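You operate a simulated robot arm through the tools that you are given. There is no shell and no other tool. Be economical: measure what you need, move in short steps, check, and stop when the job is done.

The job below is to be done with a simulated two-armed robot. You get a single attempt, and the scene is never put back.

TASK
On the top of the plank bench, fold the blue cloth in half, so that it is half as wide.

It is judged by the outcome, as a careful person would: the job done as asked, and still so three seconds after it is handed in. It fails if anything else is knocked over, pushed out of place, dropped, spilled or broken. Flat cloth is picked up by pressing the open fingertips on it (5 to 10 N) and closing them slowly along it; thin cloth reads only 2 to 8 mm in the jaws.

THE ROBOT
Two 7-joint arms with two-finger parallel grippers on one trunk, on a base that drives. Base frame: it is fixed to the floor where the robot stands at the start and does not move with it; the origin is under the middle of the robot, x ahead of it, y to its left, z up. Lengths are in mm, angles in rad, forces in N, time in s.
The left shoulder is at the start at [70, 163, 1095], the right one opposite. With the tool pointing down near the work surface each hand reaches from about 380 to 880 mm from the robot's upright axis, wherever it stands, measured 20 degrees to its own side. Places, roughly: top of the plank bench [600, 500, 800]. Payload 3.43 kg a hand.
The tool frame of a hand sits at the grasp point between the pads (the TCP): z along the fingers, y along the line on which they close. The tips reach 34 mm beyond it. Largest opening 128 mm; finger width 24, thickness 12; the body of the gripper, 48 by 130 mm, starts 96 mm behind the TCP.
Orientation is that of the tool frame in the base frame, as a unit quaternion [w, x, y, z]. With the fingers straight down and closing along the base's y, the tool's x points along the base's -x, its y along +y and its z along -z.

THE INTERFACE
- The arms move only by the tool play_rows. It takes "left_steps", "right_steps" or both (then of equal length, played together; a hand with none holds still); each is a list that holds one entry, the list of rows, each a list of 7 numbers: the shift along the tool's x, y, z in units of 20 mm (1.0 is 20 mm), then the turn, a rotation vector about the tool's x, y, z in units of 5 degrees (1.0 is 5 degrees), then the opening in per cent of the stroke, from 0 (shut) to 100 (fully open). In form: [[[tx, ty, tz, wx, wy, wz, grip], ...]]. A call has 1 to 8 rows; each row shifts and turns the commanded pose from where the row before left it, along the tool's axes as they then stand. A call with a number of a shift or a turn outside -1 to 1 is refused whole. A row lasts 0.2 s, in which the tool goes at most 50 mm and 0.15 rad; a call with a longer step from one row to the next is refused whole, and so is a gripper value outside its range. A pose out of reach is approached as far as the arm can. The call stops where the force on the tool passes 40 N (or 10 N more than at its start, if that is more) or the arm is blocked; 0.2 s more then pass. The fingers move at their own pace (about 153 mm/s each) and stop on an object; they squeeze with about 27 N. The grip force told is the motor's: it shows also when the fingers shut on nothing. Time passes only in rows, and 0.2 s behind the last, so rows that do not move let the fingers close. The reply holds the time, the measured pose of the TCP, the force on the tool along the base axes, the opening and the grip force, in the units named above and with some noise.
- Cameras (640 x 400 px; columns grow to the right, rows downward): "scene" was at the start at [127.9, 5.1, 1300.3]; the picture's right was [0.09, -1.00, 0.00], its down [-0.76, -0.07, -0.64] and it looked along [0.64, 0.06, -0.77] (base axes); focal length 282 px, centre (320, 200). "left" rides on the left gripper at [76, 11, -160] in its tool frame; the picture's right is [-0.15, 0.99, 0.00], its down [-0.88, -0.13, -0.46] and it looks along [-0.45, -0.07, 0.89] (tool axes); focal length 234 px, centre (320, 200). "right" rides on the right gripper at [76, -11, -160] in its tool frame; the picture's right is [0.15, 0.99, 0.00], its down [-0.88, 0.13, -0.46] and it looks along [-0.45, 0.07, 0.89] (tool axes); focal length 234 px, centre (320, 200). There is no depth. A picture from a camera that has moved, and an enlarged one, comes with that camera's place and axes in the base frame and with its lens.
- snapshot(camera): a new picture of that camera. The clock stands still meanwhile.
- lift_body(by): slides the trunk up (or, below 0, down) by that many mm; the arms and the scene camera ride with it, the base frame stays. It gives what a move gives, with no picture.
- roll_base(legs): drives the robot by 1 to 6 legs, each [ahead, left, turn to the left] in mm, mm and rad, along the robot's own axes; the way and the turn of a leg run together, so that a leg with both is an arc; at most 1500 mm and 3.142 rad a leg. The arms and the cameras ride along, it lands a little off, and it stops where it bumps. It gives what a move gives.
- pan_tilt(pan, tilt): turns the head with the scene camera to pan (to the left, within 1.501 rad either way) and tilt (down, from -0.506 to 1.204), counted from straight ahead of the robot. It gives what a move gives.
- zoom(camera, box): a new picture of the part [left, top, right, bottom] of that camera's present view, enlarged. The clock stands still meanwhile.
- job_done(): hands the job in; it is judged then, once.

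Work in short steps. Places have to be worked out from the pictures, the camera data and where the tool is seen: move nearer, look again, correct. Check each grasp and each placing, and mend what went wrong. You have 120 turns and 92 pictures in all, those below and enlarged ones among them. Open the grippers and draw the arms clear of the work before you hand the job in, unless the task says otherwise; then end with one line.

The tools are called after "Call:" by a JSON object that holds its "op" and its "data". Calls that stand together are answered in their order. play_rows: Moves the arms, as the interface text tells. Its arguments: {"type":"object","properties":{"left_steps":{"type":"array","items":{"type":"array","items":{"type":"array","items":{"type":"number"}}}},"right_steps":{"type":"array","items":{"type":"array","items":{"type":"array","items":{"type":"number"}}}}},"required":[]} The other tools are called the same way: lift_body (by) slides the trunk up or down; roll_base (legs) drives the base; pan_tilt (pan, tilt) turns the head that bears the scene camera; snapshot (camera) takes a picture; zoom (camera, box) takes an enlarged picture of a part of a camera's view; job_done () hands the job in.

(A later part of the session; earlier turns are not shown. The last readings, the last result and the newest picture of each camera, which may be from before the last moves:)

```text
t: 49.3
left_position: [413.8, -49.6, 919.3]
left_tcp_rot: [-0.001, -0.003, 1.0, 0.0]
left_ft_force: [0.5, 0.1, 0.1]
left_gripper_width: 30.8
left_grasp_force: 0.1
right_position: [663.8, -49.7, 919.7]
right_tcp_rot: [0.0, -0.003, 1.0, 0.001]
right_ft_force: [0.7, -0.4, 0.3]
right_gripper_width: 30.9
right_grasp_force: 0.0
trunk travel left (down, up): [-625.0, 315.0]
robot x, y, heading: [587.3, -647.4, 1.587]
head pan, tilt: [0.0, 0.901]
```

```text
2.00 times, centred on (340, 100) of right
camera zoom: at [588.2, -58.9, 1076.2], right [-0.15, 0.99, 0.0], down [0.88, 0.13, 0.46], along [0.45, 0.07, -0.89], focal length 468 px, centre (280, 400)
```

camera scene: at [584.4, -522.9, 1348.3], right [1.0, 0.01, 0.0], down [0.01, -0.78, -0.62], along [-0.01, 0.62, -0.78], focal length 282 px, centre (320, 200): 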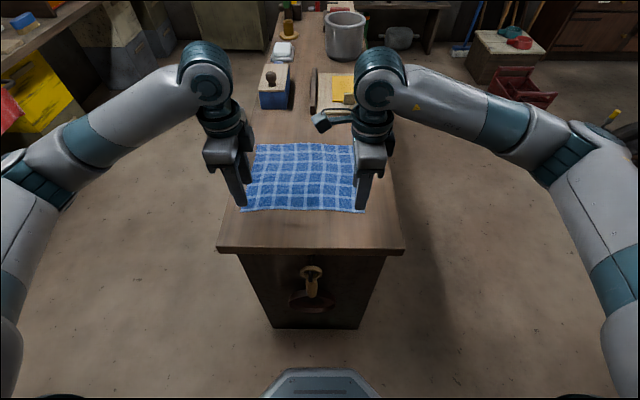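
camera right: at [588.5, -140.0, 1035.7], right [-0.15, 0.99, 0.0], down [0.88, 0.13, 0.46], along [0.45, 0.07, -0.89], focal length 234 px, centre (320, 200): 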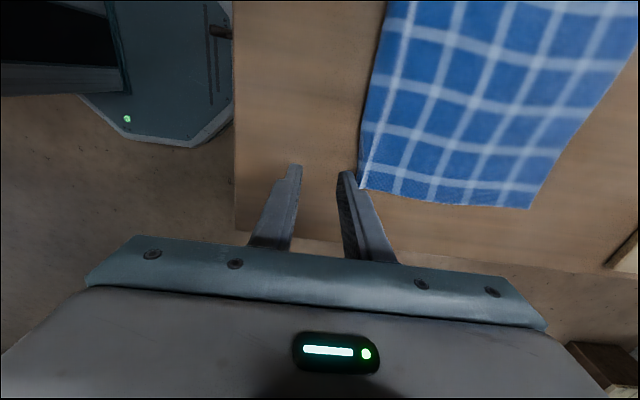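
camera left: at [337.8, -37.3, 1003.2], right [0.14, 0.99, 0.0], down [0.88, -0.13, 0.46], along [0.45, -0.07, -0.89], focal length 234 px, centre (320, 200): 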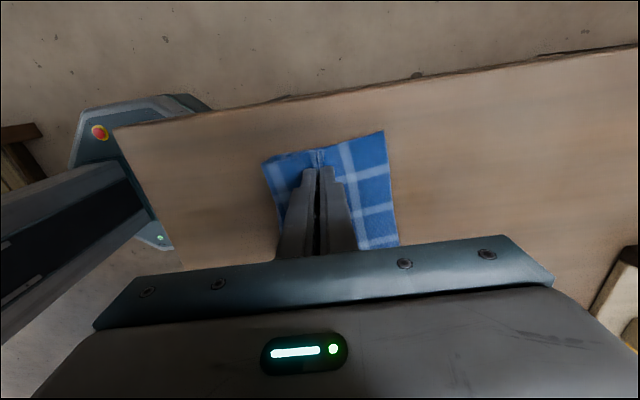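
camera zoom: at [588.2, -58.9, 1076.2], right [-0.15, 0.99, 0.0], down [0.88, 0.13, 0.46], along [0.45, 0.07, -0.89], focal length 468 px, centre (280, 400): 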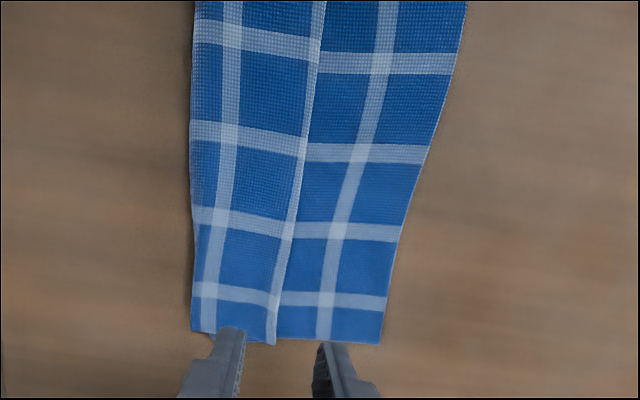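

The cloth is now pleated, so I need to pull it flat. I'll grip the far edge (left y≈5, right y≈18) with one finger outside it, lift the whole cloth so it hangs straight, and lay it out again.

Call:
{"op": "play_rows", "data": {"left_steps": [[[0, 0.8, 0, 0, 0, 0, 24], [0, 0.8, 0.6, 0, 0, 0, 24], [0, 0.8, 0.7, 0, 0, 0, 24], [0, 0.48, 0.7, 0, 0, 0, 24], [0, 0, 0.7, 0, 0, 0, 24], [0, 0, 0.7, 0, 0, 0, 24], [0, 0, 0.3, 0, 0, 0, 24], [0, 0, 0.3, 0, 0, 0, 24]]], "right_steps": [[[0, 1, 0, 0, 0, 0, 24], [0, 1, 0.6, 0, 0, 0, 24], [0, 1, 0.7, 0, 0, 0, 24], [0, 0.54, 0.7, 0, 0, 0, 24], [0, 0, 0.7, 0, 0, 0, 24], [0, 0, 0.7, 0, 0, 0, 24], [0, 0, 0.3, 0, 0, 0, 24], [0, 0, 0.3, 0, 0, 0, 24]]]}}

Call:
{"op": "zoom", "data": {"camera": "left", "box": [200, 80, 440, 260]}}

Call:
{"op": "zoom", "data": {"camera": "right", "box": [200, 80, 440, 260]}}

```text
t: 51.1
left_position: [412.0, 8.9, 839.4]
left_tcp_rot: [-0.001, -0.003, 1.0, 0.0]
left_ft_force: [-0.2, 0.0, -0.4]
left_gripper_width: 30.8
left_grasp_force: 0.0
right_position: [662.9, 21.9, 839.2]
right_tcp_rot: [0.001, -0.003, 1.0, -0.001]
right_ft_force: [0.6, -0.1, -0.6]
right_gripper_width: 30.6
right_grasp_force: 0.0
trunk travel left (down, up): [-625.0, 315.0]
robot x, y, heading: [586.9, -648.6, 1.583]
head pan, tilt: [0.0, 0.901]
```

```text
2.22 times, centred on (320, 170) of left
camera zoom: at [336.9, 20.0, 998.7], right [0.14, 0.99, 0.0], down [0.88, -0.13, 0.46], along [0.45, -0.06, -0.89], focal length 520 px, centre (320, 267)
```

zoom: 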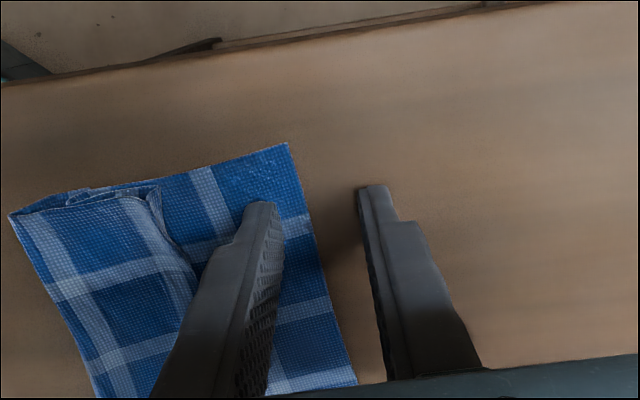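

```text
2.22 times, centred on (320, 170) of right
camera zoom: at [587.6, 12.4, 996.2], right [-0.15, 0.99, 0.0], down [0.88, 0.14, 0.46], along [0.45, 0.07, -0.89], focal length 520 px, centre (320, 267)
```

zoom: 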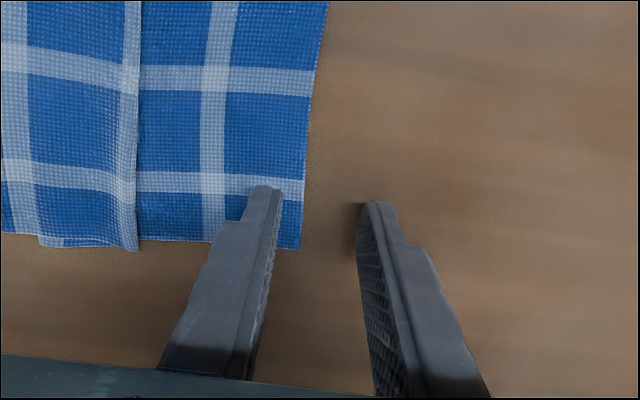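

The near-side fingertips rest about 10 mm inside the far edge on both hands, so I'll press and close.

Call:
{"op": "play_rows", "data": {"left_steps": [[[0, 0, 0.15, 0, 0, 0, 24], [0, 0, 0.08, 0, 0, 0, 24], [0, 0, 0.06, 0, 0, 0, 24]]], "right_steps": [[[0, 0, 0.15, 0, 0, 0, 24], [0, 0, 0.08, 0, 0, 0, 24], [0, 0, 0.06, 0, 0, 0, 24]]]}}

Call:
{"op": "play_rows", "data": {"left_steps": [[[0, 0, 0, 0, 0, 0, 20], [0, 0, 0, 0, 0, 0, 17], [0, 0, 0, 0, 0, 0, 14], [0, 0, 0, 0, 0, 0, 11], [0, 0, 0, 0, 0, 0, 8], [0, 0, 0, 0, 0, 0, 5], [0, 0, 0, 0, 0, 0, 0], [0, 0, 0, 0, 0, 0, 0]]], "right_steps": [[[0, 0, 0, 0, 0, 0, 20], [0, 0, 0, 0, 0, 0, 17], [0, 0, 0, 0, 0, 0, 14], [0, 0, 0, 0, 0, 0, 11], [0, 0, 0, 0, 0, 0, 8], [0, 0, 0, 0, 0, 0, 5], [0, 0, 0, 0, 0, 0, 0], [0, 0, 0, 0, 0, 0, 0]]]}}

Call:
{"op": "zoom", "data": {"camera": "left", "box": [200, 80, 440, 260]}}

Call:
{"op": "zoom", "data": {"camera": "right", "box": [200, 80, 440, 260]}}

```text
t: 51.9
left_position: [413.6, 8.7, 835.8]
left_tcp_rot: [0.0, -0.002, 1.0, 0.001]
left_ft_force: [-1.3, 0.5, 6.5]
left_gripper_width: 30.1
left_grasp_force: 0.0
right_position: [663.0, 21.9, 835.4]
right_tcp_rot: [0.001, -0.002, 1.0, 0.001]
right_ft_force: [1.2, 0.6, 8.1]
right_gripper_width: 30.5
right_grasp_force: 0.2
trunk travel left (down, up): [-625.0, 315.0]
robot x, y, heading: [586.6, -643.3, 1.587]
head pan, tilt: [0.0, 0.901]
```

```text
t: 53.7
left_position: [412.3, 7.2, 836.3]
left_tcp_rot: [0.0, -0.003, 1.0, 0.001]
left_ft_force: [0.6, -0.4, 12.9]
left_gripper_width: 0.4
left_grasp_force: 26.7
right_position: [663.2, 20.7, 835.0]
right_tcp_rot: [0.0, -0.002, 1.0, 0.001]
right_ft_force: [0.5, 0.1, 9.7]
right_gripper_width: 0.3
right_grasp_force: 26.9
trunk travel left (down, up): [-625.0, 315.0]
robot x, y, heading: [584.7, -647.3, 1.591]
head pan, tilt: [0.0, 0.901]
```

```text
2.22 times, centred on (320, 170) of left
camera zoom: at [337.1, 17.9, 995.2], right [0.14, 0.99, 0.0], down [0.88, -0.13, 0.46], along [0.45, -0.06, -0.89], focal length 520 px, centre (320, 267)
```

zoom: 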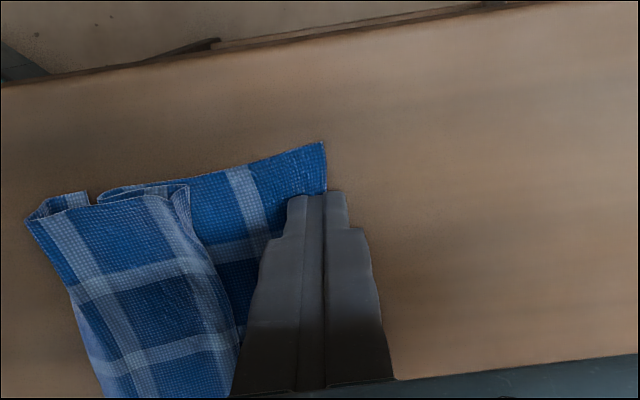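

```text
2.22 times, centred on (320, 170) of right
camera zoom: at [587.9, 10.5, 992.4], right [-0.15, 0.99, 0.0], down [0.88, 0.13, 0.46], along [0.45, 0.07, -0.89], focal length 520 px, centre (320, 267)
```

zoom: 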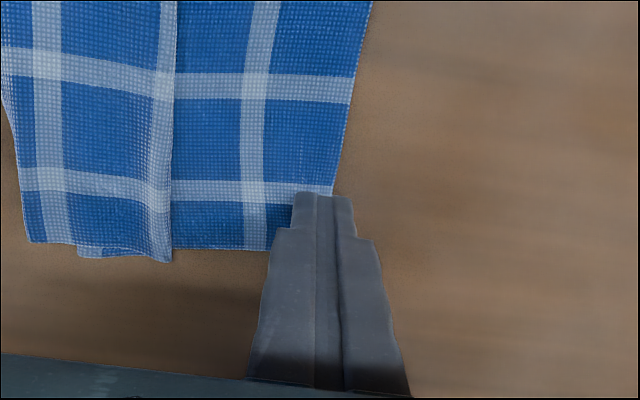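

The readings of 0.4 and 0.3 mm mean the edge slipped under the outer finger. It takes both fingertips on the cloth, so I'll reopen 18 mm further in and try again.

Call:
{"op": "play_rows", "data": {"left_steps": [[[0, 0, -0.3, 0, 0, 0, 0], [0, 0, -0.7, 0, 0, 0, 10], [0, -0.5, 0, 0, 0, 0, 24], [0, -0.45, 0, 0, 0, 0, 24], [0, 0, 0.4, 0, 0, 0, 24], [0, 0, 0.4, 0, 0, 0, 24]]], "right_steps": [[[0, 0, -0.3, 0, 0, 0, 0], [0, 0, -0.7, 0, 0, 0, 10], [0, -0.5, 0, 0, 0, 0, 24], [0, -0.45, 0, 0, 0, 0, 24], [0, 0, 0.4, 0, 0, 0, 24], [0, 0, 0.4, 0, 0, 0, 24]]]}}

Call:
{"op": "zoom", "data": {"camera": "left", "box": [200, 80, 440, 260]}}

Call:
{"op": "zoom", "data": {"camera": "right", "box": [200, 80, 440, 260]}}

```text
t: 55.1
left_position: [413.3, -8.6, 838.9]
left_tcp_rot: [-0.001, -0.003, 1.0, -0.001]
left_ft_force: [-0.7, 0.2, 1.4]
left_gripper_width: 30.9
left_grasp_force: 0.0
right_position: [662.9, 2.4, 836.8]
right_tcp_rot: [0.0, -0.002, 1.0, 0.0]
right_ft_force: [0.1, -0.3, -0.1]
right_gripper_width: 30.6
right_grasp_force: 0.0
trunk travel left (down, up): [-625.0, 315.0]
robot x, y, heading: [584.8, -646.5, 1.585]
head pan, tilt: [0.0, 0.901]
```

```text
2.22 times, centred on (320, 170) of left
camera zoom: at [337.4, 1.3, 997.2], right [0.14, 0.99, 0.0], down [0.88, -0.13, 0.46], along [0.45, -0.06, -0.89], focal length 520 px, centre (320, 267)
```

zoom: 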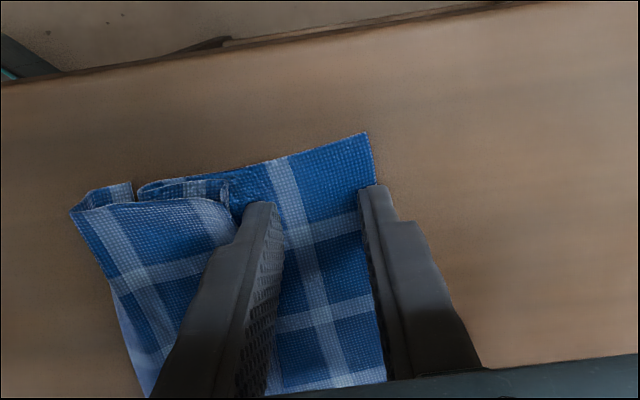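

```text
2.22 times, centred on (320, 170) of right
camera zoom: at [587.8, -6.4, 994.2], right [-0.15, 0.99, 0.0], down [0.88, 0.13, 0.46], along [0.45, 0.07, -0.89], focal length 520 px, centre (320, 267)
```

zoom: 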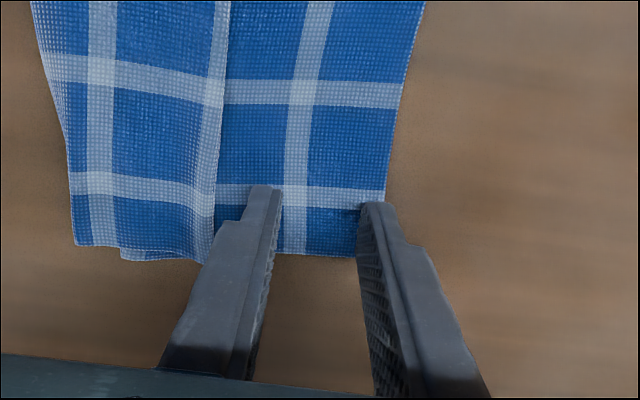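

The right hand is well placed, but the left outer finger is only half on the cloth. I'll shift the left hand in by 6 mm, then press and close both.

Call:
{"op": "play_rows", "data": {"left_steps": [[[0, -0.3, -0.1, 0, 0, 0, 24], [0, 0, 0.2, 0, 0, 0, 24], [0, 0, 0.15, 0, 0, 0, 24]]], "right_steps": [[[0, -0.1, 0, 0, 0, 0, 24], [0, 0, 0.1, 0, 0, 0, 24], [0, 0, 0.08, 0, 0, 0, 24]]]}}

Call:
{"op": "play_rows", "data": {"left_steps": [[[0, 0, 0.03, 0, 0, 0, 20], [0, 0, 0, 0, 0, 0, 17], [0, 0, 0, 0, 0, 0, 14], [0, 0, 0, 0, 0, 0, 11], [0, 0, 0, 0, 0, 0, 8], [0, 0, 0, 0, 0, 0, 5], [0, 0, 0, 0, 0, 0, 0], [0, 0, 0, 0, 0, 0, 0]]], "right_steps": [[[0, 0, 0.03, 0, 0, 0, 20], [0, 0, 0, 0, 0, 0, 17], [0, 0, 0, 0, 0, 0, 14], [0, 0, 0, 0, 0, 0, 11], [0, 0, 0, 0, 0, 0, 8], [0, 0, 0, 0, 0, 0, 5], [0, 0, 0, 0, 0, 0, 0], [0, 0, 0, 0, 0, 0, 0]]]}}

```text
t: 55.9
left_position: [412.0, -16.0, 835.6]
left_tcp_rot: [0.002, -0.003, 1.0, 0.002]
left_ft_force: [-2.5, 1.4, 16.4]
left_gripper_width: 30.4
left_grasp_force: 0.0
right_position: [662.8, 1.4, 835.3]
right_tcp_rot: [0.001, -0.003, 1.0, 0.001]
right_ft_force: [-0.6, 0.5, 2.4]
right_gripper_width: 30.8
right_grasp_force: 0.1
trunk travel left (down, up): [-625.0, 315.0]
robot x, y, heading: [586.7, -648.6, 1.582]
head pan, tilt: [0.0, 0.901]
```

```text
t: 57.7
left_position: [413.7, -17.8, 835.0]
left_tcp_rot: [0.0, -0.003, 1.0, 0.002]
left_ft_force: [0.9, 2.9, 37.0]
left_gripper_width: 2.2
left_grasp_force: 27.0
right_position: [663.2, -0.8, 835.9]
right_tcp_rot: [-0.001, -0.002, 1.0, 0.001]
right_ft_force: [-0.6, -0.1, 0.6]
right_gripper_width: 2.1
right_grasp_force: 27.0
trunk travel left (down, up): [-625.0, 315.0]
robot x, y, heading: [586.0, -645.6, 1.583]
head pan, tilt: [0.0, 0.901]
```

Both jaws read about 2 mm. I'll lift the far edge high so the whole cloth hangs.

Call:
{"op": "play_rows", "data": {"left_steps": [[[0, 0.2, -0.8, 0, 0, 0, 0], [0, 0.2, -1, 0, 0, 0, 0], [0, 0, -1, 0, 0, 0, 0], [0, 0, -1, 0, 0, 0, 0], [0, 0, -1, 0, 0, 0, 0], [0, 0, -1, 0, 0, 0, 0], [0, 0, -1, 0, 0, 0, 0], [0, 0, -1, 0, 0, 0, 0]]], "right_steps": [[[0, -0.2, -0.8, 0, 0, 0, 0], [0, -0.2, -1, 0, 0, 0, 0], [0, 0, -1, 0, 0, 0, 0], [0, 0, -1, 0, 0, 0, 0], [0, 0, -1, 0, 0, 0, 0], [0, 0, -1, 0, 0, 0, 0], [0, 0, -1, 0, 0, 0, 0], [0, 0, -1, 0, 0, 0, 0]]]}}

Call:
{"op": "play_rows", "data": {"left_steps": [[[0, -0.5, -1, 0, 0, 0, 0], [0, -0.7, -1, 0, 0, 0, 0], [0, -0.7, -1, 0, 0, 0, 0], [0, -0.7, -1, 0, 0, 0, 0], [0, -0.7, -0.3, 0, 0, 0, 0], [0, -0.5, 0, 0, 0, 0, 0], [0, 0, 0, 0, 0, 0, 0], [0, 0, 0, 0, 0, 0, 0]]], "right_steps": [[[0, -0.5, -1, 0, 0, 0, 0], [0, -0.7, -1, 0, 0, 0, 0], [0, -0.7, -1, 0, 0, 0, 0], [0, -0.7, -1, 0, 0, 0, 0], [0, -0.7, -0.3, 0, 0, 0, 0], [0, -0.5, 0, 0, 0, 0, 0], [0, 0, 0, 0, 0, 0, 0], [0, 0, 0, 0, 0, 0, 0]]]}}

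Call:
{"op": "snapshot", "data": {"camera": "scene"}}

```text
t: 59.5
left_position: [412.0, -8.5, 987.8]
left_tcp_rot: [0.0, -0.002, 1.0, 0.0]
left_ft_force: [1.0, -0.7, -0.1]
left_gripper_width: 2.3
left_grasp_force: 27.4
right_position: [663.0, -8.0, 989.5]
right_tcp_rot: [-0.001, -0.003, 1.0, 0.001]
right_ft_force: [-0.8, -0.5, 0.5]
right_gripper_width: 2.1
right_grasp_force: 27.1
trunk travel left (down, up): [-625.0, 315.0]
robot x, y, heading: [587.9, -649.1, 1.583]
head pan, tilt: [0.0, 0.901]
```

```text
t: 61.3
left_position: [413.5, -83.8, 1074.3]
left_tcp_rot: [0.0, -0.002, 1.0, 0.0]
left_ft_force: [0.3, 0.2, -0.2]
left_gripper_width: 2.3
left_grasp_force: 27.1
right_position: [663.6, -83.9, 1075.1]
right_tcp_rot: [0.001, -0.003, 1.0, 0.0]
right_ft_force: [-0.1, -0.1, -0.3]
right_gripper_width: 2.0
right_grasp_force: 26.5
trunk travel left (down, up): [-625.0, 315.0]
robot x, y, heading: [588.1, -645.0, 1.584]
head pan, tilt: [0.0, 0.901]
```

```text
58 pictures are left
camera scene: at [584.9, -523.0, 1348.3], right [1.0, 0.01, 0.0], down [0.01, -0.78, -0.62], along [-0.01, 0.62, -0.78], focal length 282 px, centre (320, 200)
```

scene: 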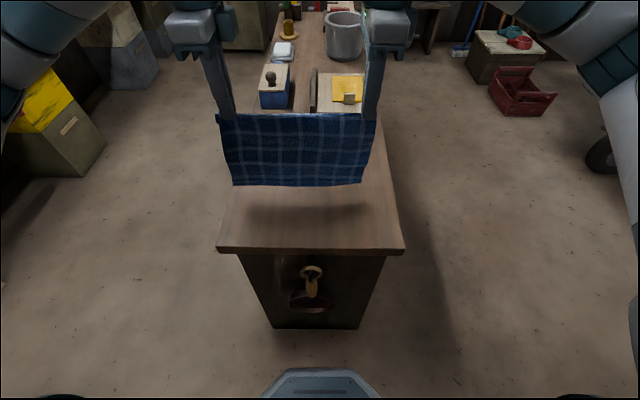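

The whole cloth now hangs free. I'll zoom in to check the hem.

Call:
{"op": "zoom", "data": {"camera": "scene", "box": [200, 90, 400, 215]}}

```text
3.20 times, centred on (300, 152) of scene
camera zoom: at [584.9, -523.0, 1348.3], right [1.0, 0.01, 0.0], down [0.01, -0.78, -0.62], along [-0.01, 0.62, -0.78], focal length 904 px, centre (384, 352)
```

zoom: 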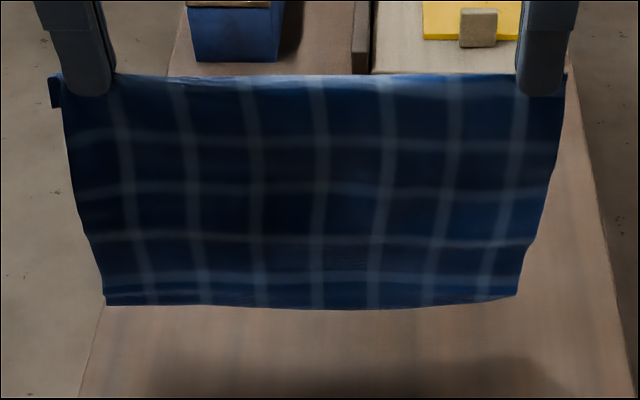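

The cloth hangs straight. If I lay the lower half trailing away (+y) and then fold back toward +y, the pinched hem ends up pointing outward on its own. First I'll move the hands to y≈120.

Call:
{"op": "play_rows", "data": {"left_steps": [[[0, 0.8, 0, 0, 0, 0, 0], [0, 1, 0, 0, 0, 0, 0], [0, 1, 0, 0, 0, 0, 0], [0, 1, 0, 0, 0, 0, 0], [0, 1, 0, 0, 0, 0, 0], [0, 1, 0, 0, 0, 0, 0], [0, 1, 0, 0, 0, 0, 0], [0, 1, 0, 0, 0, 0, 0]]], "right_steps": [[[0, 0.8, 0, 0, 0, 0, 0], [0, 1, 0, 0, 0, 0, 0], [0, 1, 0, 0, 0, 0, 0], [0, 1, 0, 0, 0, 0, 0], [0, 1, 0, 0, 0, 0, 0], [0, 1, 0, 0, 0, 0, 0], [0, 1, 0, 0, 0, 0, 0], [0, 1, 0, 0, 0, 0, 0]]]}}

Call:
{"op": "play_rows", "data": {"left_steps": [[[0, 0.8, 0, 0, 0, 0, 0], [0, 0.8, 0, 0, 0, 0, 0], [0, 0.6, 0, 0, 0, 0, 0], [0, 0.3, 0, 0, 0, 0, 0], [0, 0, 0, 0, 0, 0, 0], [0, 0, 0, 0, 0, 0, 0], [0, 0, 0, 0, 0, 0, 0], [0, 0, 0, 0, 0, 0, 0]]], "right_steps": [[[0, 0.8, 0, 0, 0, 0, 0], [0, 0.8, 0, 0, 0, 0, 0], [0, 0.6, 0, 0, 0, 0, 0], [0, 0.3, 0, 0, 0, 0, 0], [0, 0, 0, 0, 0, 0, 0], [0, 0, 0, 0, 0, 0, 0], [0, 0, 0, 0, 0, 0, 0], [0, 0, 0, 0, 0, 0, 0]]]}}

Call:
{"op": "play_rows", "data": {"left_steps": [[[0, -0.4, 0.5, 0, 0, 0, 0], [0, -0.5, 0.5, 0, 0, 0, 0], [0, -0.5, 0.5, 0, 0, 0, 0], [0, -0.5, 0.5, 0, 0, 0, 0], [0, -0.5, 0.5, 0, 0, 0, 0], [0, -0.5, 0.5, 0, 0, 0, 0]]], "right_steps": [[[0, -0.4, 0.5, 0, 0, 0, 0], [0, -0.5, 0.5, 0, 0, 0, 0], [0, -0.5, 0.5, 0, 0, 0, 0], [0, -0.5, 0.5, 0, 0, 0, 0], [0, -0.5, 0.5, 0, 0, 0, 0], [0, -0.5, 0.5, 0, 0, 0, 0]]]}}

Call:
{"op": "zoom", "data": {"camera": "scene", "box": [220, 60, 420, 185]}}

Call:
{"op": "snapshot", "data": {"camera": "left"}}

```text
t: 63.1
left_position: [411.6, 72.7, 1073.9]
left_tcp_rot: [0.0, -0.003, 1.0, 0.0]
left_ft_force: [0.4, -0.5, -1.0]
left_gripper_width: 2.1
left_grasp_force: 26.8
right_position: [663.1, 74.5, 1075.3]
right_tcp_rot: [0.001, -0.003, 1.0, -0.001]
right_ft_force: [0.0, 0.2, -0.4]
right_gripper_width: 2.0
right_grasp_force: 26.7
trunk travel left (down, up): [-625.0, 315.0]
robot x, y, heading: [588.3, -642.5, 1.585]
head pan, tilt: [0.0, 0.901]
```

```text
t: 64.9
left_position: [411.9, 122.9, 1073.7]
left_tcp_rot: [-0.001, -0.002, 1.0, 0.001]
left_ft_force: [0.0, 0.1, -0.6]
left_gripper_width: 2.2
left_grasp_force: 27.2
right_position: [662.3, 123.1, 1076.3]
right_tcp_rot: [-0.001, -0.003, 1.0, -0.001]
right_ft_force: [-0.8, 0.9, 0.0]
right_gripper_width: 2.2
right_grasp_force: 27.1
trunk travel left (down, up): [-625.0, 315.0]
robot x, y, heading: [583.1, -649.4, 1.589]
head pan, tilt: [0.0, 0.901]
```

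```text
t: 66.3
left_position: [412.4, 63.5, 1014.0]
left_tcp_rot: [0.0, -0.002, 1.0, 0.001]
left_ft_force: [0.9, -0.6, 0.8]
left_gripper_width: 2.1
left_grasp_force: 26.8
right_position: [662.1, 66.2, 1014.9]
right_tcp_rot: [0.0, -0.003, 1.0, -0.001]
right_ft_force: [-0.4, -0.1, 0.9]
right_gripper_width: 2.2
right_grasp_force: 26.9
trunk travel left (down, up): [-625.0, 315.0]
robot x, y, heading: [586.3, -645.6, 1.582]
head pan, tilt: [0.0, 0.901]
```

```text
3.20 times, centred on (320, 122) of scene
camera zoom: at [585.0, -522.9, 1348.4], right [1.0, 0.01, 0.0], down [0.01, -0.78, -0.62], along [-0.01, 0.62, -0.78], focal length 904 px, centre (320, 448)
```

zoom: 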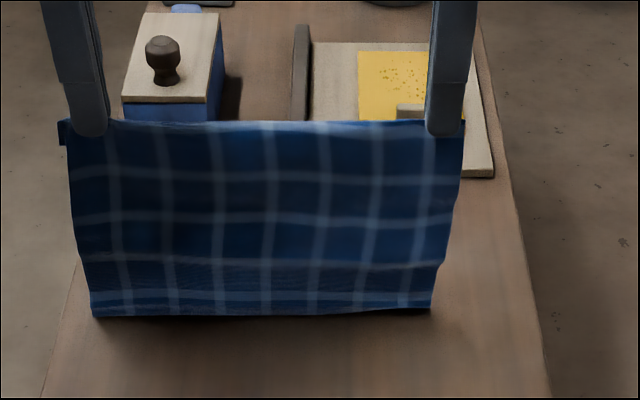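

```text
55 pictures are left
camera left: at [337.1, 74.9, 1174.0], right [0.14, 0.99, 0.0], down [0.88, -0.13, 0.46], along [0.45, -0.06, -0.89], focal length 234 px, centre (320, 200)
```

left: 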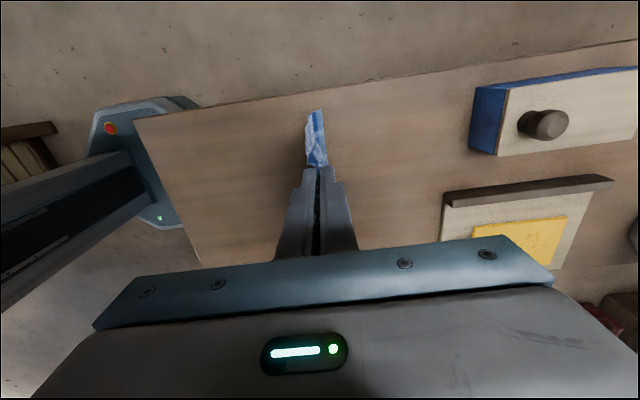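

The bottom edge has just touched down at about y=60. I'll pull it −y a little with less descent so the cloth trails toward +y, then check.

Call:
{"op": "play_rows", "data": {"left_steps": [[[0, -0.7, 0, 0, 0, 0, 0], [0, -0.7, 0.1, 0, 0, 0, 0], [0, -0.7, 0.2, 0, 0, 0, 0], [0, -0.6, 0.5, 0, 0, 0, 0], [0, -0.5, 0.5, 0, 0, 0, 0]]], "right_steps": [[[0, -0.7, 0, 0, 0, 0, 0], [0, -0.7, 0.1, 0, 0, 0, 0], [0, -0.7, 0.2, 0, 0, 0, 0], [0, -0.6, 0.5, 0, 0, 0, 0], [0, -0.5, 0.5, 0, 0, 0, 0]]]}}

Call:
{"op": "zoom", "data": {"camera": "scene", "box": [220, 80, 420, 205]}}

Call:
{"op": "snapshot", "data": {"camera": "left"}}

```text
t: 67.5
left_position: [412.2, 0.1, 988.2]
left_tcp_rot: [0.0, -0.004, 1.0, 0.0]
left_ft_force: [0.9, -0.6, 0.0]
left_gripper_width: 2.1
left_grasp_force: 26.5
right_position: [662.1, 1.9, 990.1]
right_tcp_rot: [0.001, -0.003, 1.0, 0.0]
right_ft_force: [-0.9, -0.8, 0.5]
right_gripper_width: 1.9
right_grasp_force: 27.0
trunk travel left (down, up): [-625.0, 315.0]
robot x, y, heading: [588.1, -648.5, 1.585]
head pan, tilt: [0.0, 0.901]
```

```text
3.20 times, centred on (320, 142) of scene
camera zoom: at [584.8, -523.0, 1348.4], right [1.0, 0.01, 0.0], down [0.01, -0.78, -0.62], along [-0.01, 0.62, -0.78], focal length 904 px, centre (320, 384)
```

zoom: 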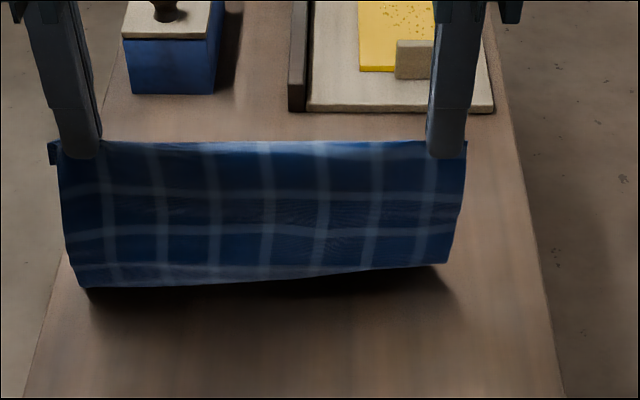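

```text
53 pictures are left
camera left: at [336.4, 11.0, 1147.8], right [0.14, 0.99, 0.0], down [0.88, -0.12, 0.46], along [0.45, -0.06, -0.89], focal length 234 px, centre (320, 200)
```

left: 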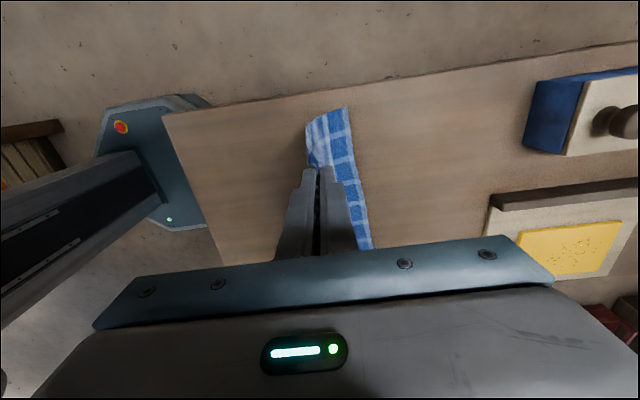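

It's trailing +y as wanted, with the bottom edge at y≈41. I'll continue the 45° descent to lay the rest of the lower half.

Call:
{"op": "play_rows", "data": {"left_steps": [[[0, -0.5, 0.5, 0, 0, 0, 0], [0, -0.5, 0.5, 0, 0, 0, 0], [0, -0.5, 0.5, 0, 0, 0, 0], [0, -0.5, 0.5, 0, 0, 0, 0], [0, -0.5, 0.5, 0, 0, 0, 0], [0, -0.4, 0.5, 0, 0, 0, 0], [0, -0.3, 0.4, 0, 0, 0, 0]]], "right_steps": [[[0, -0.5, 0.5, 0, 0, 0, 0], [0, -0.5, 0.5, 0, 0, 0, 0], [0, -0.5, 0.5, 0, 0, 0, 0], [0, -0.5, 0.5, 0, 0, 0, 0], [0, -0.5, 0.5, 0, 0, 0, 0], [0, -0.4, 0.5, 0, 0, 0, 0], [0, -0.3, 0.4, 0, 0, 0, 0]]]}}

Call:
{"op": "zoom", "data": {"camera": "scene", "box": [220, 100, 420, 225]}}

Call:
{"op": "snapshot", "data": {"camera": "left"}}

```text
t: 69.1
left_position: [412.4, -63.9, 919.4]
left_tcp_rot: [0.0, -0.002, 1.0, 0.0]
left_ft_force: [0.2, -0.1, -0.7]
left_gripper_width: 2.4
left_grasp_force: 27.8
right_position: [663.8, -62.4, 920.8]
right_tcp_rot: [0.0, -0.002, 1.0, 0.0]
right_ft_force: [-0.5, -0.9, -0.5]
right_gripper_width: 1.8
right_grasp_force: 27.1
trunk travel left (down, up): [-625.0, 315.0]
robot x, y, heading: [586.7, -646.4, 1.584]
head pan, tilt: [0.0, 0.901]
```

```text
3.20 times, centred on (320, 162) of scene
camera zoom: at [585.0, -523.0, 1348.4], right [1.0, 0.01, 0.0], down [0.01, -0.78, -0.62], along [-0.01, 0.62, -0.78], focal length 904 px, centre (320, 320)
```

zoom: 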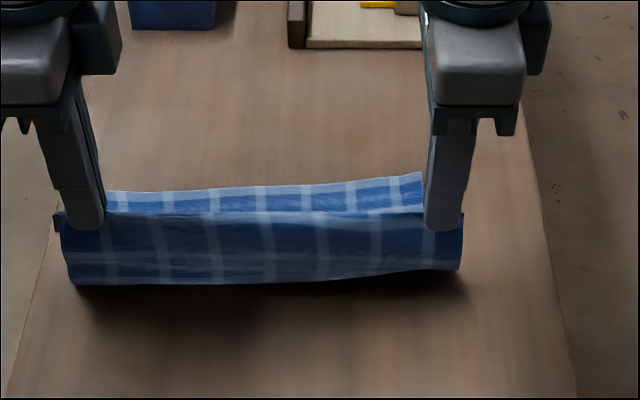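

```text
51 pictures are left
camera left: at [337.2, -52.8, 1079.6], right [0.14, 0.99, 0.0], down [0.88, -0.13, 0.46], along [0.45, -0.06, -0.89], focal length 234 px, centre (320, 200)
```

left: 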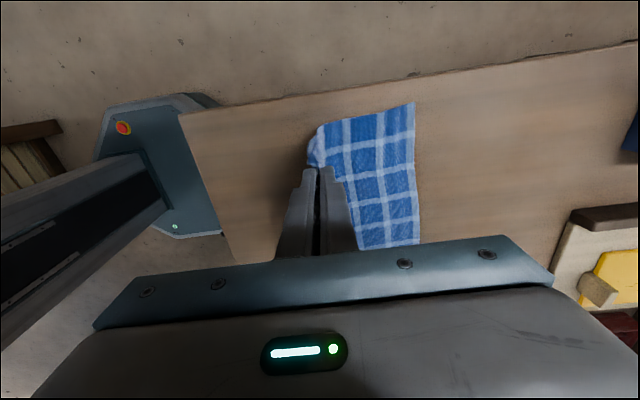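

The lower half is laid, but the bottom edge is skewed: about y=48 on the left and ~65 on the right. I'll check the right side view.

Call:
{"op": "snapshot", "data": {"camera": "right"}}

```text
50 pictures are left
camera right: at [587.8, -72.5, 1078.0], right [-0.15, 0.99, 0.0], down [0.88, 0.13, 0.46], along [0.45, 0.07, -0.89], focal length 234 px, centre (320, 200)
```

right: 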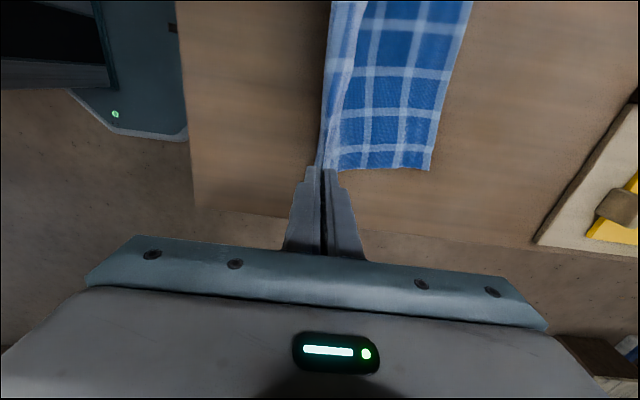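

Fold geometry: the bottom edge runs from y≈52 (left) to 78 (right), so the fold line should be about −70 to −44. I'll set the hands parallel to that, then swing over toward +y along an arc.

Call:
{"op": "play_rows", "data": {"left_steps": [[[0, -0.15, 0.15, 0, 0, 0, 0], [0, -0.15, 0.15, 0, 0, 0, 0], [0, 0.85, 0.3, 0, 0, 0, 0], [0, 0.8, 0.5, 0, 0, 0, 0], [0, 0.75, 0.65, 0, 0, 0, 0], [0, 0.65, 0.75, 0, 0, 0, 0]]], "right_steps": [[[0, 0.45, 0.4, 0, 0, 0, 0], [0, 0.45, 0.35, 0, 0, 0, 0], [0, 0.76, 0.27, 0, 0, 0, 0], [0, 0.72, 0.45, 0, 0, 0, 0], [0, 0.68, 0.6, 0, 0, 0, 0], [0, 0.58, 0.68, 0, 0, 0, 0]]]}}

Call:
{"op": "zoom", "data": {"camera": "scene", "box": [220, 100, 420, 225]}}

Call:
{"op": "snapshot", "data": {"camera": "left"}}

Call:
{"op": "snapshot", "data": {"camera": "right"}}

```text
t: 70.5
left_position: [412.4, -8.6, 868.9]
left_tcp_rot: [0.0, -0.003, 1.0, -0.001]
left_ft_force: [0.0, 0.6, 0.3]
left_gripper_width: 2.3
left_grasp_force: 27.0
right_position: [663.5, 10.4, 865.3]
right_tcp_rot: [0.0, -0.002, 1.0, -0.001]
right_ft_force: [-0.8, 0.1, -0.1]
right_gripper_width: 1.9
right_grasp_force: 27.0
trunk travel left (down, up): [-625.0, 315.0]
robot x, y, heading: [583.1, -649.2, 1.586]
head pan, tilt: [0.0, 0.901]
```

```text
3.20 times, centred on (320, 162) of scene
camera zoom: at [584.9, -522.0, 1348.2], right [1.0, 0.01, 0.0], down [0.01, -0.78, -0.62], along [-0.01, 0.62, -0.78], focal length 904 px, centre (320, 320)
```

zoom: 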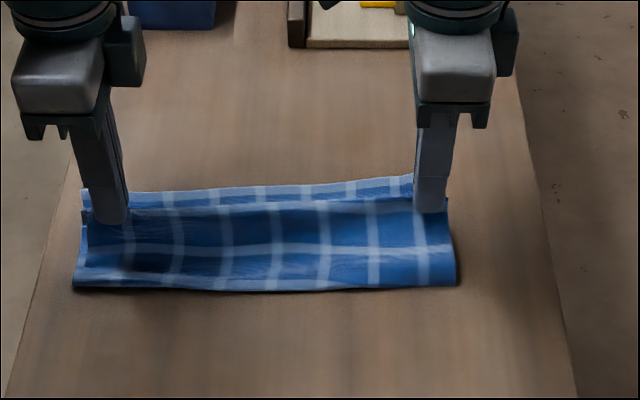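

```text
48 pictures are left
camera left: at [337.1, 2.4, 1029.0], right [0.14, 0.99, 0.0], down [0.88, -0.13, 0.46], along [0.45, -0.07, -0.89], focal length 234 px, centre (320, 200)
```

left: 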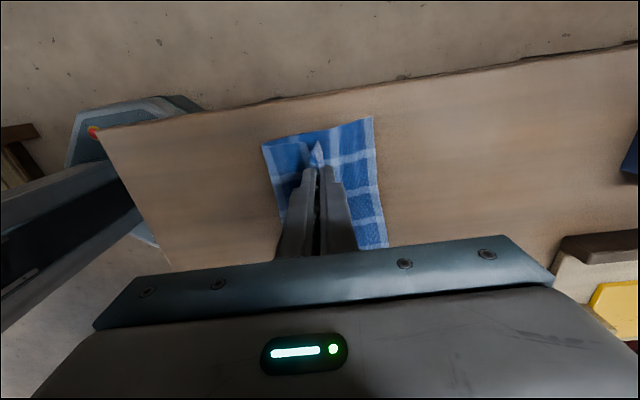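

```text
47 pictures are left
camera right: at [587.9, 1.0, 1022.5], right [-0.15, 0.99, 0.0], down [0.88, 0.14, 0.46], along [0.45, 0.07, -0.89], focal length 234 px, centre (320, 200)
```

right: 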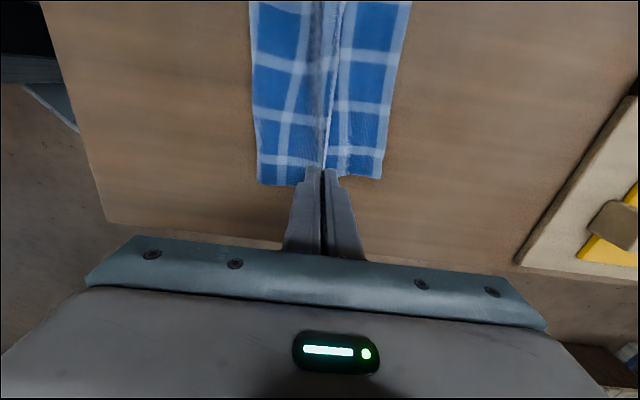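

The fold is forming well, with the fold line from y≈−62 (left) to −47 (right) and the hem pointing outward. I'll finish lowering to left y≈15, right y≈36.

Call:
{"op": "play_rows", "data": {"left_steps": [[[0, 0.5, 0.4, 0, 0, 0, 0], [0, 0.4, 0.4, 0, 0, 0, 0], [0, 0.3, 0.4, 0, 0, 0, 0], [0, 0, 0.3, 0, 0, 0, 0]]], "right_steps": [[[0, 0.5, 0.3, 0, 0, 0, 0], [0, 0.5, 0.4, 0, 0, 0, 0], [0, 0.3, 0.4, 0, 0, 0, 0], [0, 0, 0.2, 0, 0, 0, 0]]]}}

Call:
{"op": "zoom", "data": {"camera": "left", "box": [200, 80, 440, 260]}}

Call:
{"op": "zoom", "data": {"camera": "right", "box": [200, 0, 440, 200]}}

```text
t: 71.5
left_position: [412.7, 15.0, 840.1]
left_tcp_rot: [0.0, -0.003, 1.0, 0.001]
left_ft_force: [0.6, 0.5, 0.7]
left_gripper_width: 2.5
left_grasp_force: 27.4
right_position: [662.7, 34.9, 841.2]
right_tcp_rot: [0.0, -0.002, 1.0, 0.0]
right_ft_force: [-0.4, 0.7, 1.3]
right_gripper_width: 2.1
right_grasp_force: 26.6
trunk travel left (down, up): [-625.0, 315.0]
robot x, y, heading: [588.3, -642.0, 1.583]
head pan, tilt: [0.0, 0.901]
```

```text
2.22 times, centred on (320, 170) of left
camera zoom: at [337.2, 25.4, 999.9], right [0.14, 0.99, 0.0], down [0.88, -0.13, 0.46], along [0.45, -0.06, -0.89], focal length 520 px, centre (320, 267)
```

zoom: 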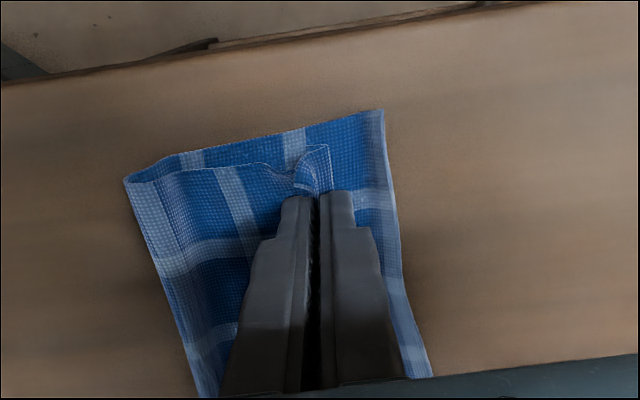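

```text
2.00 times, centred on (320, 100) of right
camera zoom: at [587.6, 26.0, 997.9], right [-0.15, 0.99, 0.0], down [0.88, 0.13, 0.46], along [0.45, 0.07, -0.89], focal length 468 px, centre (320, 400)
```

zoom: 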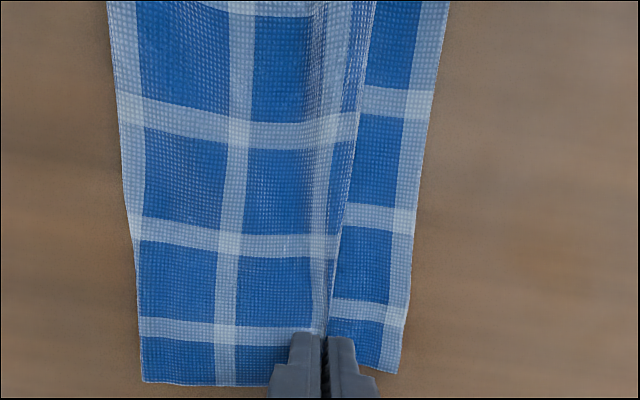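

The flap points outward on both sides, about 25 mm short of the bottom edge, and there is slack. I'll ease both hands +14 mm, lower the last few mm and release slowly.

Call:
{"op": "play_rows", "data": {"left_steps": [[[0, 0.35, 0, 0, 0, 0, 0], [0, 0.3, 0, 0, 0, 0, 0], [0, 0, 0.12, 0, 0, 0, 0], [0, 0, 0, 0, 0, 0, 5], [0, 0, 0, 0, 0, 0, 10], [0, 0, 0, 0, 0, 0, 16], [0, 0, -0.2, 0, 0, 0, 16], [0, 0, -0.8, 0, 0, 0, 16]]], "right_steps": [[[0, 0.4, 0, 0, 0, 0, 0], [0, 0.35, 0, 0, 0, 0, 0], [0, 0, 0.15, 0, 0, 0, 0], [0, 0, 0, 0, 0, 0, 5], [0, 0, 0, 0, 0, 0, 10], [0, 0, 0, 0, 0, 0, 16], [0, 0, -0.2, 0, 0, 0, 16], [0, 0, -0.8, 0, 0, 0, 16]]]}}

Call:
{"op": "play_rows", "data": {"left_steps": [[[0, 0, -1, 0, 0, 0, 16], [0, 0, -1, 0, 0, 0, 16], [0, 0, -1, 0, 0, 0, 16], [0, 0, -1, 0, 0, 0, 16]]], "right_steps": [[[0, 0, -1, 0, 0, 0, 16], [0, 0, -1, 0, 0, 0, 16], [0, 0, -1, 0, 0, 0, 16], [0, 0, -1, 0, 0, 0, 16]]]}}

Call:
{"op": "zoom", "data": {"camera": "scene", "box": [220, 100, 420, 225]}}

Call:
{"op": "zoom", "data": {"camera": "left", "box": [200, 80, 440, 260]}}

Call:
{"op": "zoom", "data": {"camera": "right", "box": [200, 0, 440, 200]}}

```text
t: 73.3
left_position: [412.6, 27.4, 858.6]
left_tcp_rot: [0.0, -0.002, 1.0, 0.001]
left_ft_force: [0.0, -0.4, 1.1]
left_gripper_width: 20.5
left_grasp_force: 0.1
right_position: [663.9, 50.1, 857.7]
right_tcp_rot: [0.0, -0.003, 1.0, 0.0]
right_ft_force: [-0.8, -0.1, -0.2]
right_gripper_width: 20.7
right_grasp_force: 0.0
trunk travel left (down, up): [-625.0, 315.0]
robot x, y, heading: [588.3, -652.6, 1.587]
head pan, tilt: [0.0, 0.901]
```

```text
t: 74.3
left_position: [412.1, 27.3, 939.1]
left_tcp_rot: [0.0, -0.003, 1.0, 0.0]
left_ft_force: [-0.8, 0.2, -0.8]
left_gripper_width: 20.3
left_grasp_force: 0.2
right_position: [663.6, 49.4, 937.6]
right_tcp_rot: [0.0, -0.002, 1.0, 0.0]
right_ft_force: [-0.2, -0.3, 0.1]
right_gripper_width: 20.6
right_grasp_force: 0.0
trunk travel left (down, up): [-625.0, 315.0]
robot x, y, heading: [588.1, -648.6, 1.584]
head pan, tilt: [0.0, 0.901]
```

```text
3.20 times, centred on (320, 162) of scene
camera zoom: at [585.1, -523.9, 1348.4], right [1.0, 0.01, 0.0], down [0.01, -0.78, -0.62], along [-0.01, 0.62, -0.78], focal length 904 px, centre (320, 320)
```

zoom: 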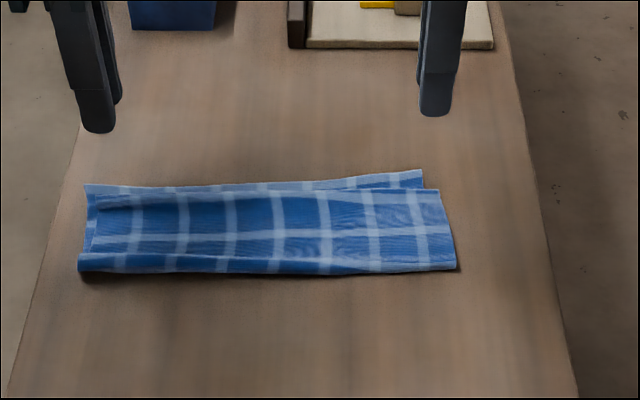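

```text
2.22 times, centred on (320, 170) of left
camera zoom: at [336.5, 38.0, 1098.3], right [0.14, 0.99, 0.0], down [0.88, -0.13, 0.46], along [0.45, -0.06, -0.89], focal length 520 px, centre (320, 267)
```

zoom: 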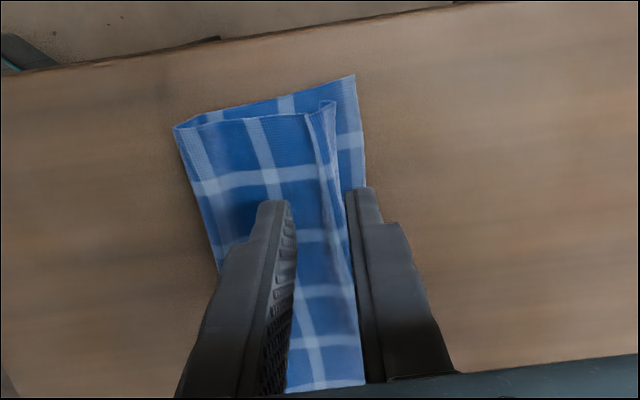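

```text
2.00 times, centred on (320, 100) of right
camera zoom: at [588.0, 40.3, 1095.0], right [-0.15, 0.99, 0.0], down [0.88, 0.13, 0.46], along [0.45, 0.07, -0.89], focal length 468 px, centre (320, 400)
```

zoom: 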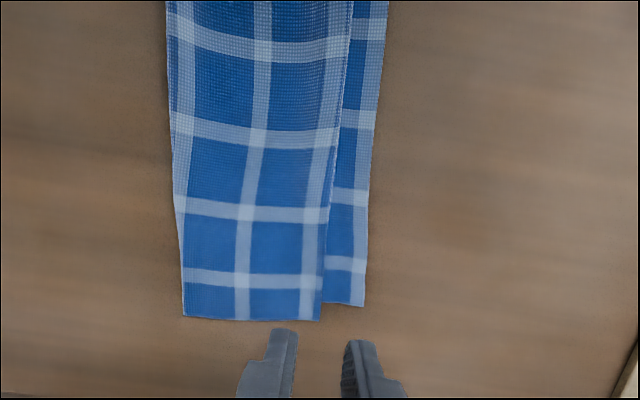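

The cloth is essentially folded, though the top layer's edge is 10–25 mm short of the bottom edge, with a small ridge or tuck. I'll move the hands back out of the way for a closer look.

Call:
{"op": "play_rows", "data": {"left_steps": [[[0.8, 0, -0.3, 0, 0, 0, 16], [0.8, 0, -0.3, 0, 0, 0, 16], [0.8, 0, -0.3, 0, 0, 0, 16], [0.8, 0, 0, 0, 0, 0, 16]]], "right_steps": [[[-0.8, 0, -0.3, 0, 0, 0, 16], [-0.8, 0, -0.3, 0, 0, 0, 16], [-0.8, 0, -0.3, 0, 0, 0, 16], [-0.8, 0, 0, 0, 0, 0, 16]]]}}

Call:
{"op": "zoom", "data": {"camera": "scene", "box": [240, 140, 370, 195]}}

Call:
{"op": "zoom", "data": {"camera": "left", "box": [220, 100, 420, 280]}}

Call:
{"op": "zoom", "data": {"camera": "right", "box": [220, 0, 420, 150]}}

```text
t: 75.3
left_position: [348.0, 28.1, 955.9]
left_tcp_rot: [0.001, -0.002, 1.0, -0.001]
left_ft_force: [-1.0, 0.3, 0.0]
left_gripper_width: 20.5
left_grasp_force: 0.1
right_position: [727.6, 51.5, 956.4]
right_tcp_rot: [0.0, -0.003, 1.0, 0.0]
right_ft_force: [0.1, -0.4, -0.5]
right_gripper_width: 20.4
right_grasp_force: 0.2
trunk travel left (down, up): [-625.0, 315.0]
robot x, y, heading: [589.3, -646.8, 1.584]
head pan, tilt: [0.0, 0.901]
```

```text
4.92 times, centred on (305, 168) of scene
camera zoom: at [585.1, -523.2, 1348.4], right [1.0, 0.01, 0.0], down [0.01, -0.78, -0.62], along [-0.01, 0.62, -0.78], focal length 1391 px, centre (394, 360)
```

zoom: 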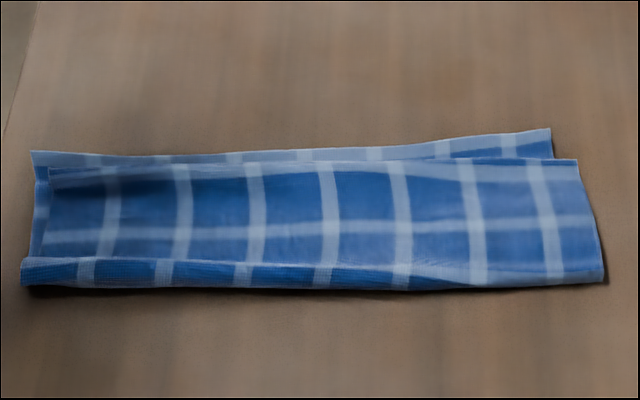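

```text
2.22 times, centred on (320, 190) of left
camera zoom: at [272.7, 39.0, 1116.0], right [0.14, 0.99, 0.0], down [0.88, -0.13, 0.46], along [0.45, -0.06, -0.89], focal length 520 px, centre (320, 222)
```

zoom: 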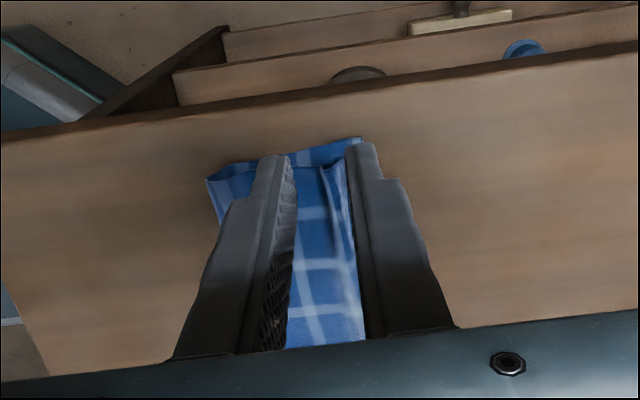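

```text
2.67 times, centred on (320, 75) of right
camera zoom: at [651.7, 41.4, 1112.7], right [-0.15, 0.99, 0.0], down [0.88, 0.14, 0.46], along [0.45, 0.07, -0.89], focal length 624 px, centre (320, 533)
```

zoom: 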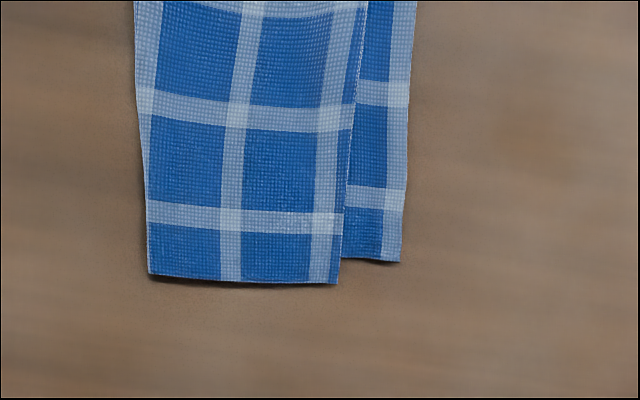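

The fold is flat, but at the right end the top edge (y≈54) is about 26 mm short of the bottom edge (y≈80). I'll press closed fingertips lightly on the top layer near that corner and drag it +y to even it up.

Call:
{"op": "play_rows", "data": {"right_steps": [[[0.8, -0.2, 0.5, 0, 0, 0, 0], [0.8, -0.2, 0.7, 0, 0, 0, 0], [0.8, -0.18, 0.9, 0, 0, 0, 0], [0.7, 0, 0.9, 0, 0, 0, 0], [0, 0, 0.9, 0, 0, 0, 0], [0, 0, 0.9, 0, 0, 0, 0], [0, 0, 0.7, 0, 0, 0, 0]]]}}

Call:
{"op": "play_rows", "data": {"right_steps": [[[0, 0, 0.1, 0, 0, 0, 0], [0, 0, 0.1, 0, 0, 0, 0], [0, 0, 0.05, 0, 0, 0, 0]]]}}

```text
t: 76.9
left_position: [347.8, 29.1, 956.8]
left_tcp_rot: [0.0, -0.002, 1.0, 0.001]
left_ft_force: [0.1, -0.6, -0.5]
left_gripper_width: 20.5
left_grasp_force: 0.1
right_position: [665.4, 39.5, 845.7]
right_tcp_rot: [0.0, -0.002, 1.0, 0.001]
right_ft_force: [0.0, 0.1, 0.6]
right_gripper_width: 0.0
right_grasp_force: 26.9
trunk travel left (down, up): [-625.0, 315.0]
robot x, y, heading: [583.5, -647.9, 1.583]
head pan, tilt: [0.0, 0.901]
```

```text
t: 77.7
left_position: [348.2, 27.2, 956.5]
left_tcp_rot: [0.0, -0.003, 1.0, -0.001]
left_ft_force: [-0.9, -0.4, -0.9]
left_gripper_width: 20.5
left_grasp_force: 0.1
right_position: [665.1, 40.3, 841.1]
right_tcp_rot: [0.0, -0.003, 1.0, 0.001]
right_ft_force: [0.0, -0.5, 0.7]
right_gripper_width: 0.0
right_grasp_force: 27.1
trunk travel left (down, up): [-625.0, 315.0]
robot x, y, heading: [584.3, -645.8, 1.585]
head pan, tilt: [0.0, 0.901]
```

No contact yet, so I'll creep lower until there is a few newtons, then drag slowly.

Call:
{"op": "play_rows", "data": {"right_steps": [[[0, 0, 0.1, 0, 0, 0, 0], [0, 0, 0.06, 0, 0, 0, 0], [0, 0, 0.05, 0, 0, 0, 0]]]}}

```text
t: 78.5
left_position: [347.7, 27.2, 955.6]
left_tcp_rot: [0.0, -0.002, 1.0, 0.001]
left_ft_force: [0.4, 0.7, 0.6]
left_gripper_width: 20.5
left_grasp_force: 0.1
right_position: [665.1, 38.1, 837.9]
right_tcp_rot: [0.0, -0.003, 1.0, 0.001]
right_ft_force: [1.2, 1.3, 6.0]
right_gripper_width: 0.0
right_grasp_force: 26.9
trunk travel left (down, up): [-625.0, 315.0]
robot x, y, heading: [584.4, -647.1, 1.587]
head pan, tilt: [0.0, 0.901]
```

Call:
{"op": "play_rows", "data": {"right_steps": [[[0, 0.2, 0, 0, 0, 0, 0], [0, 0.2, 0, 0, 0, 0, 0], [0, 0.2, 0, 0, 0, 0, 0], [0, 0.2, 0, 0, 0, 0, 0]]]}}

Call:
{"op": "zoom", "data": {"camera": "right", "box": [200, 40, 440, 220]}}

```text
t: 79.5
left_position: [348.6, 27.9, 955.7]
left_tcp_rot: [0.0, -0.003, 1.0, -0.001]
left_ft_force: [0.5, -0.5, -0.7]
left_gripper_width: 20.6
left_grasp_force: 0.1
right_position: [665.7, 54.3, 837.5]
right_tcp_rot: [0.001, -0.002, 1.0, -0.001]
right_ft_force: [0.2, -1.4, 5.3]
right_gripper_width: 0.0
right_grasp_force: 26.9
trunk travel left (down, up): [-625.0, 315.0]
robot x, y, heading: [582.3, -645.7, 1.584]
head pan, tilt: [0.0, 0.901]
```

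```text
2.22 times, centred on (320, 130) of right
camera zoom: at [589.0, 45.0, 994.0], right [-0.15, 0.99, 0.0], down [0.88, 0.13, 0.46], along [0.45, 0.07, -0.89], focal length 520 px, centre (320, 356)
```

zoom: 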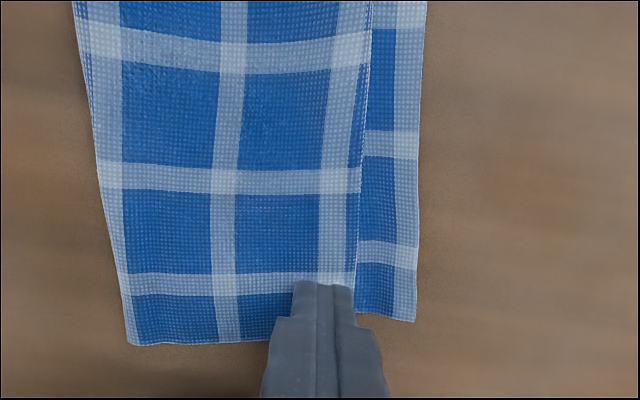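

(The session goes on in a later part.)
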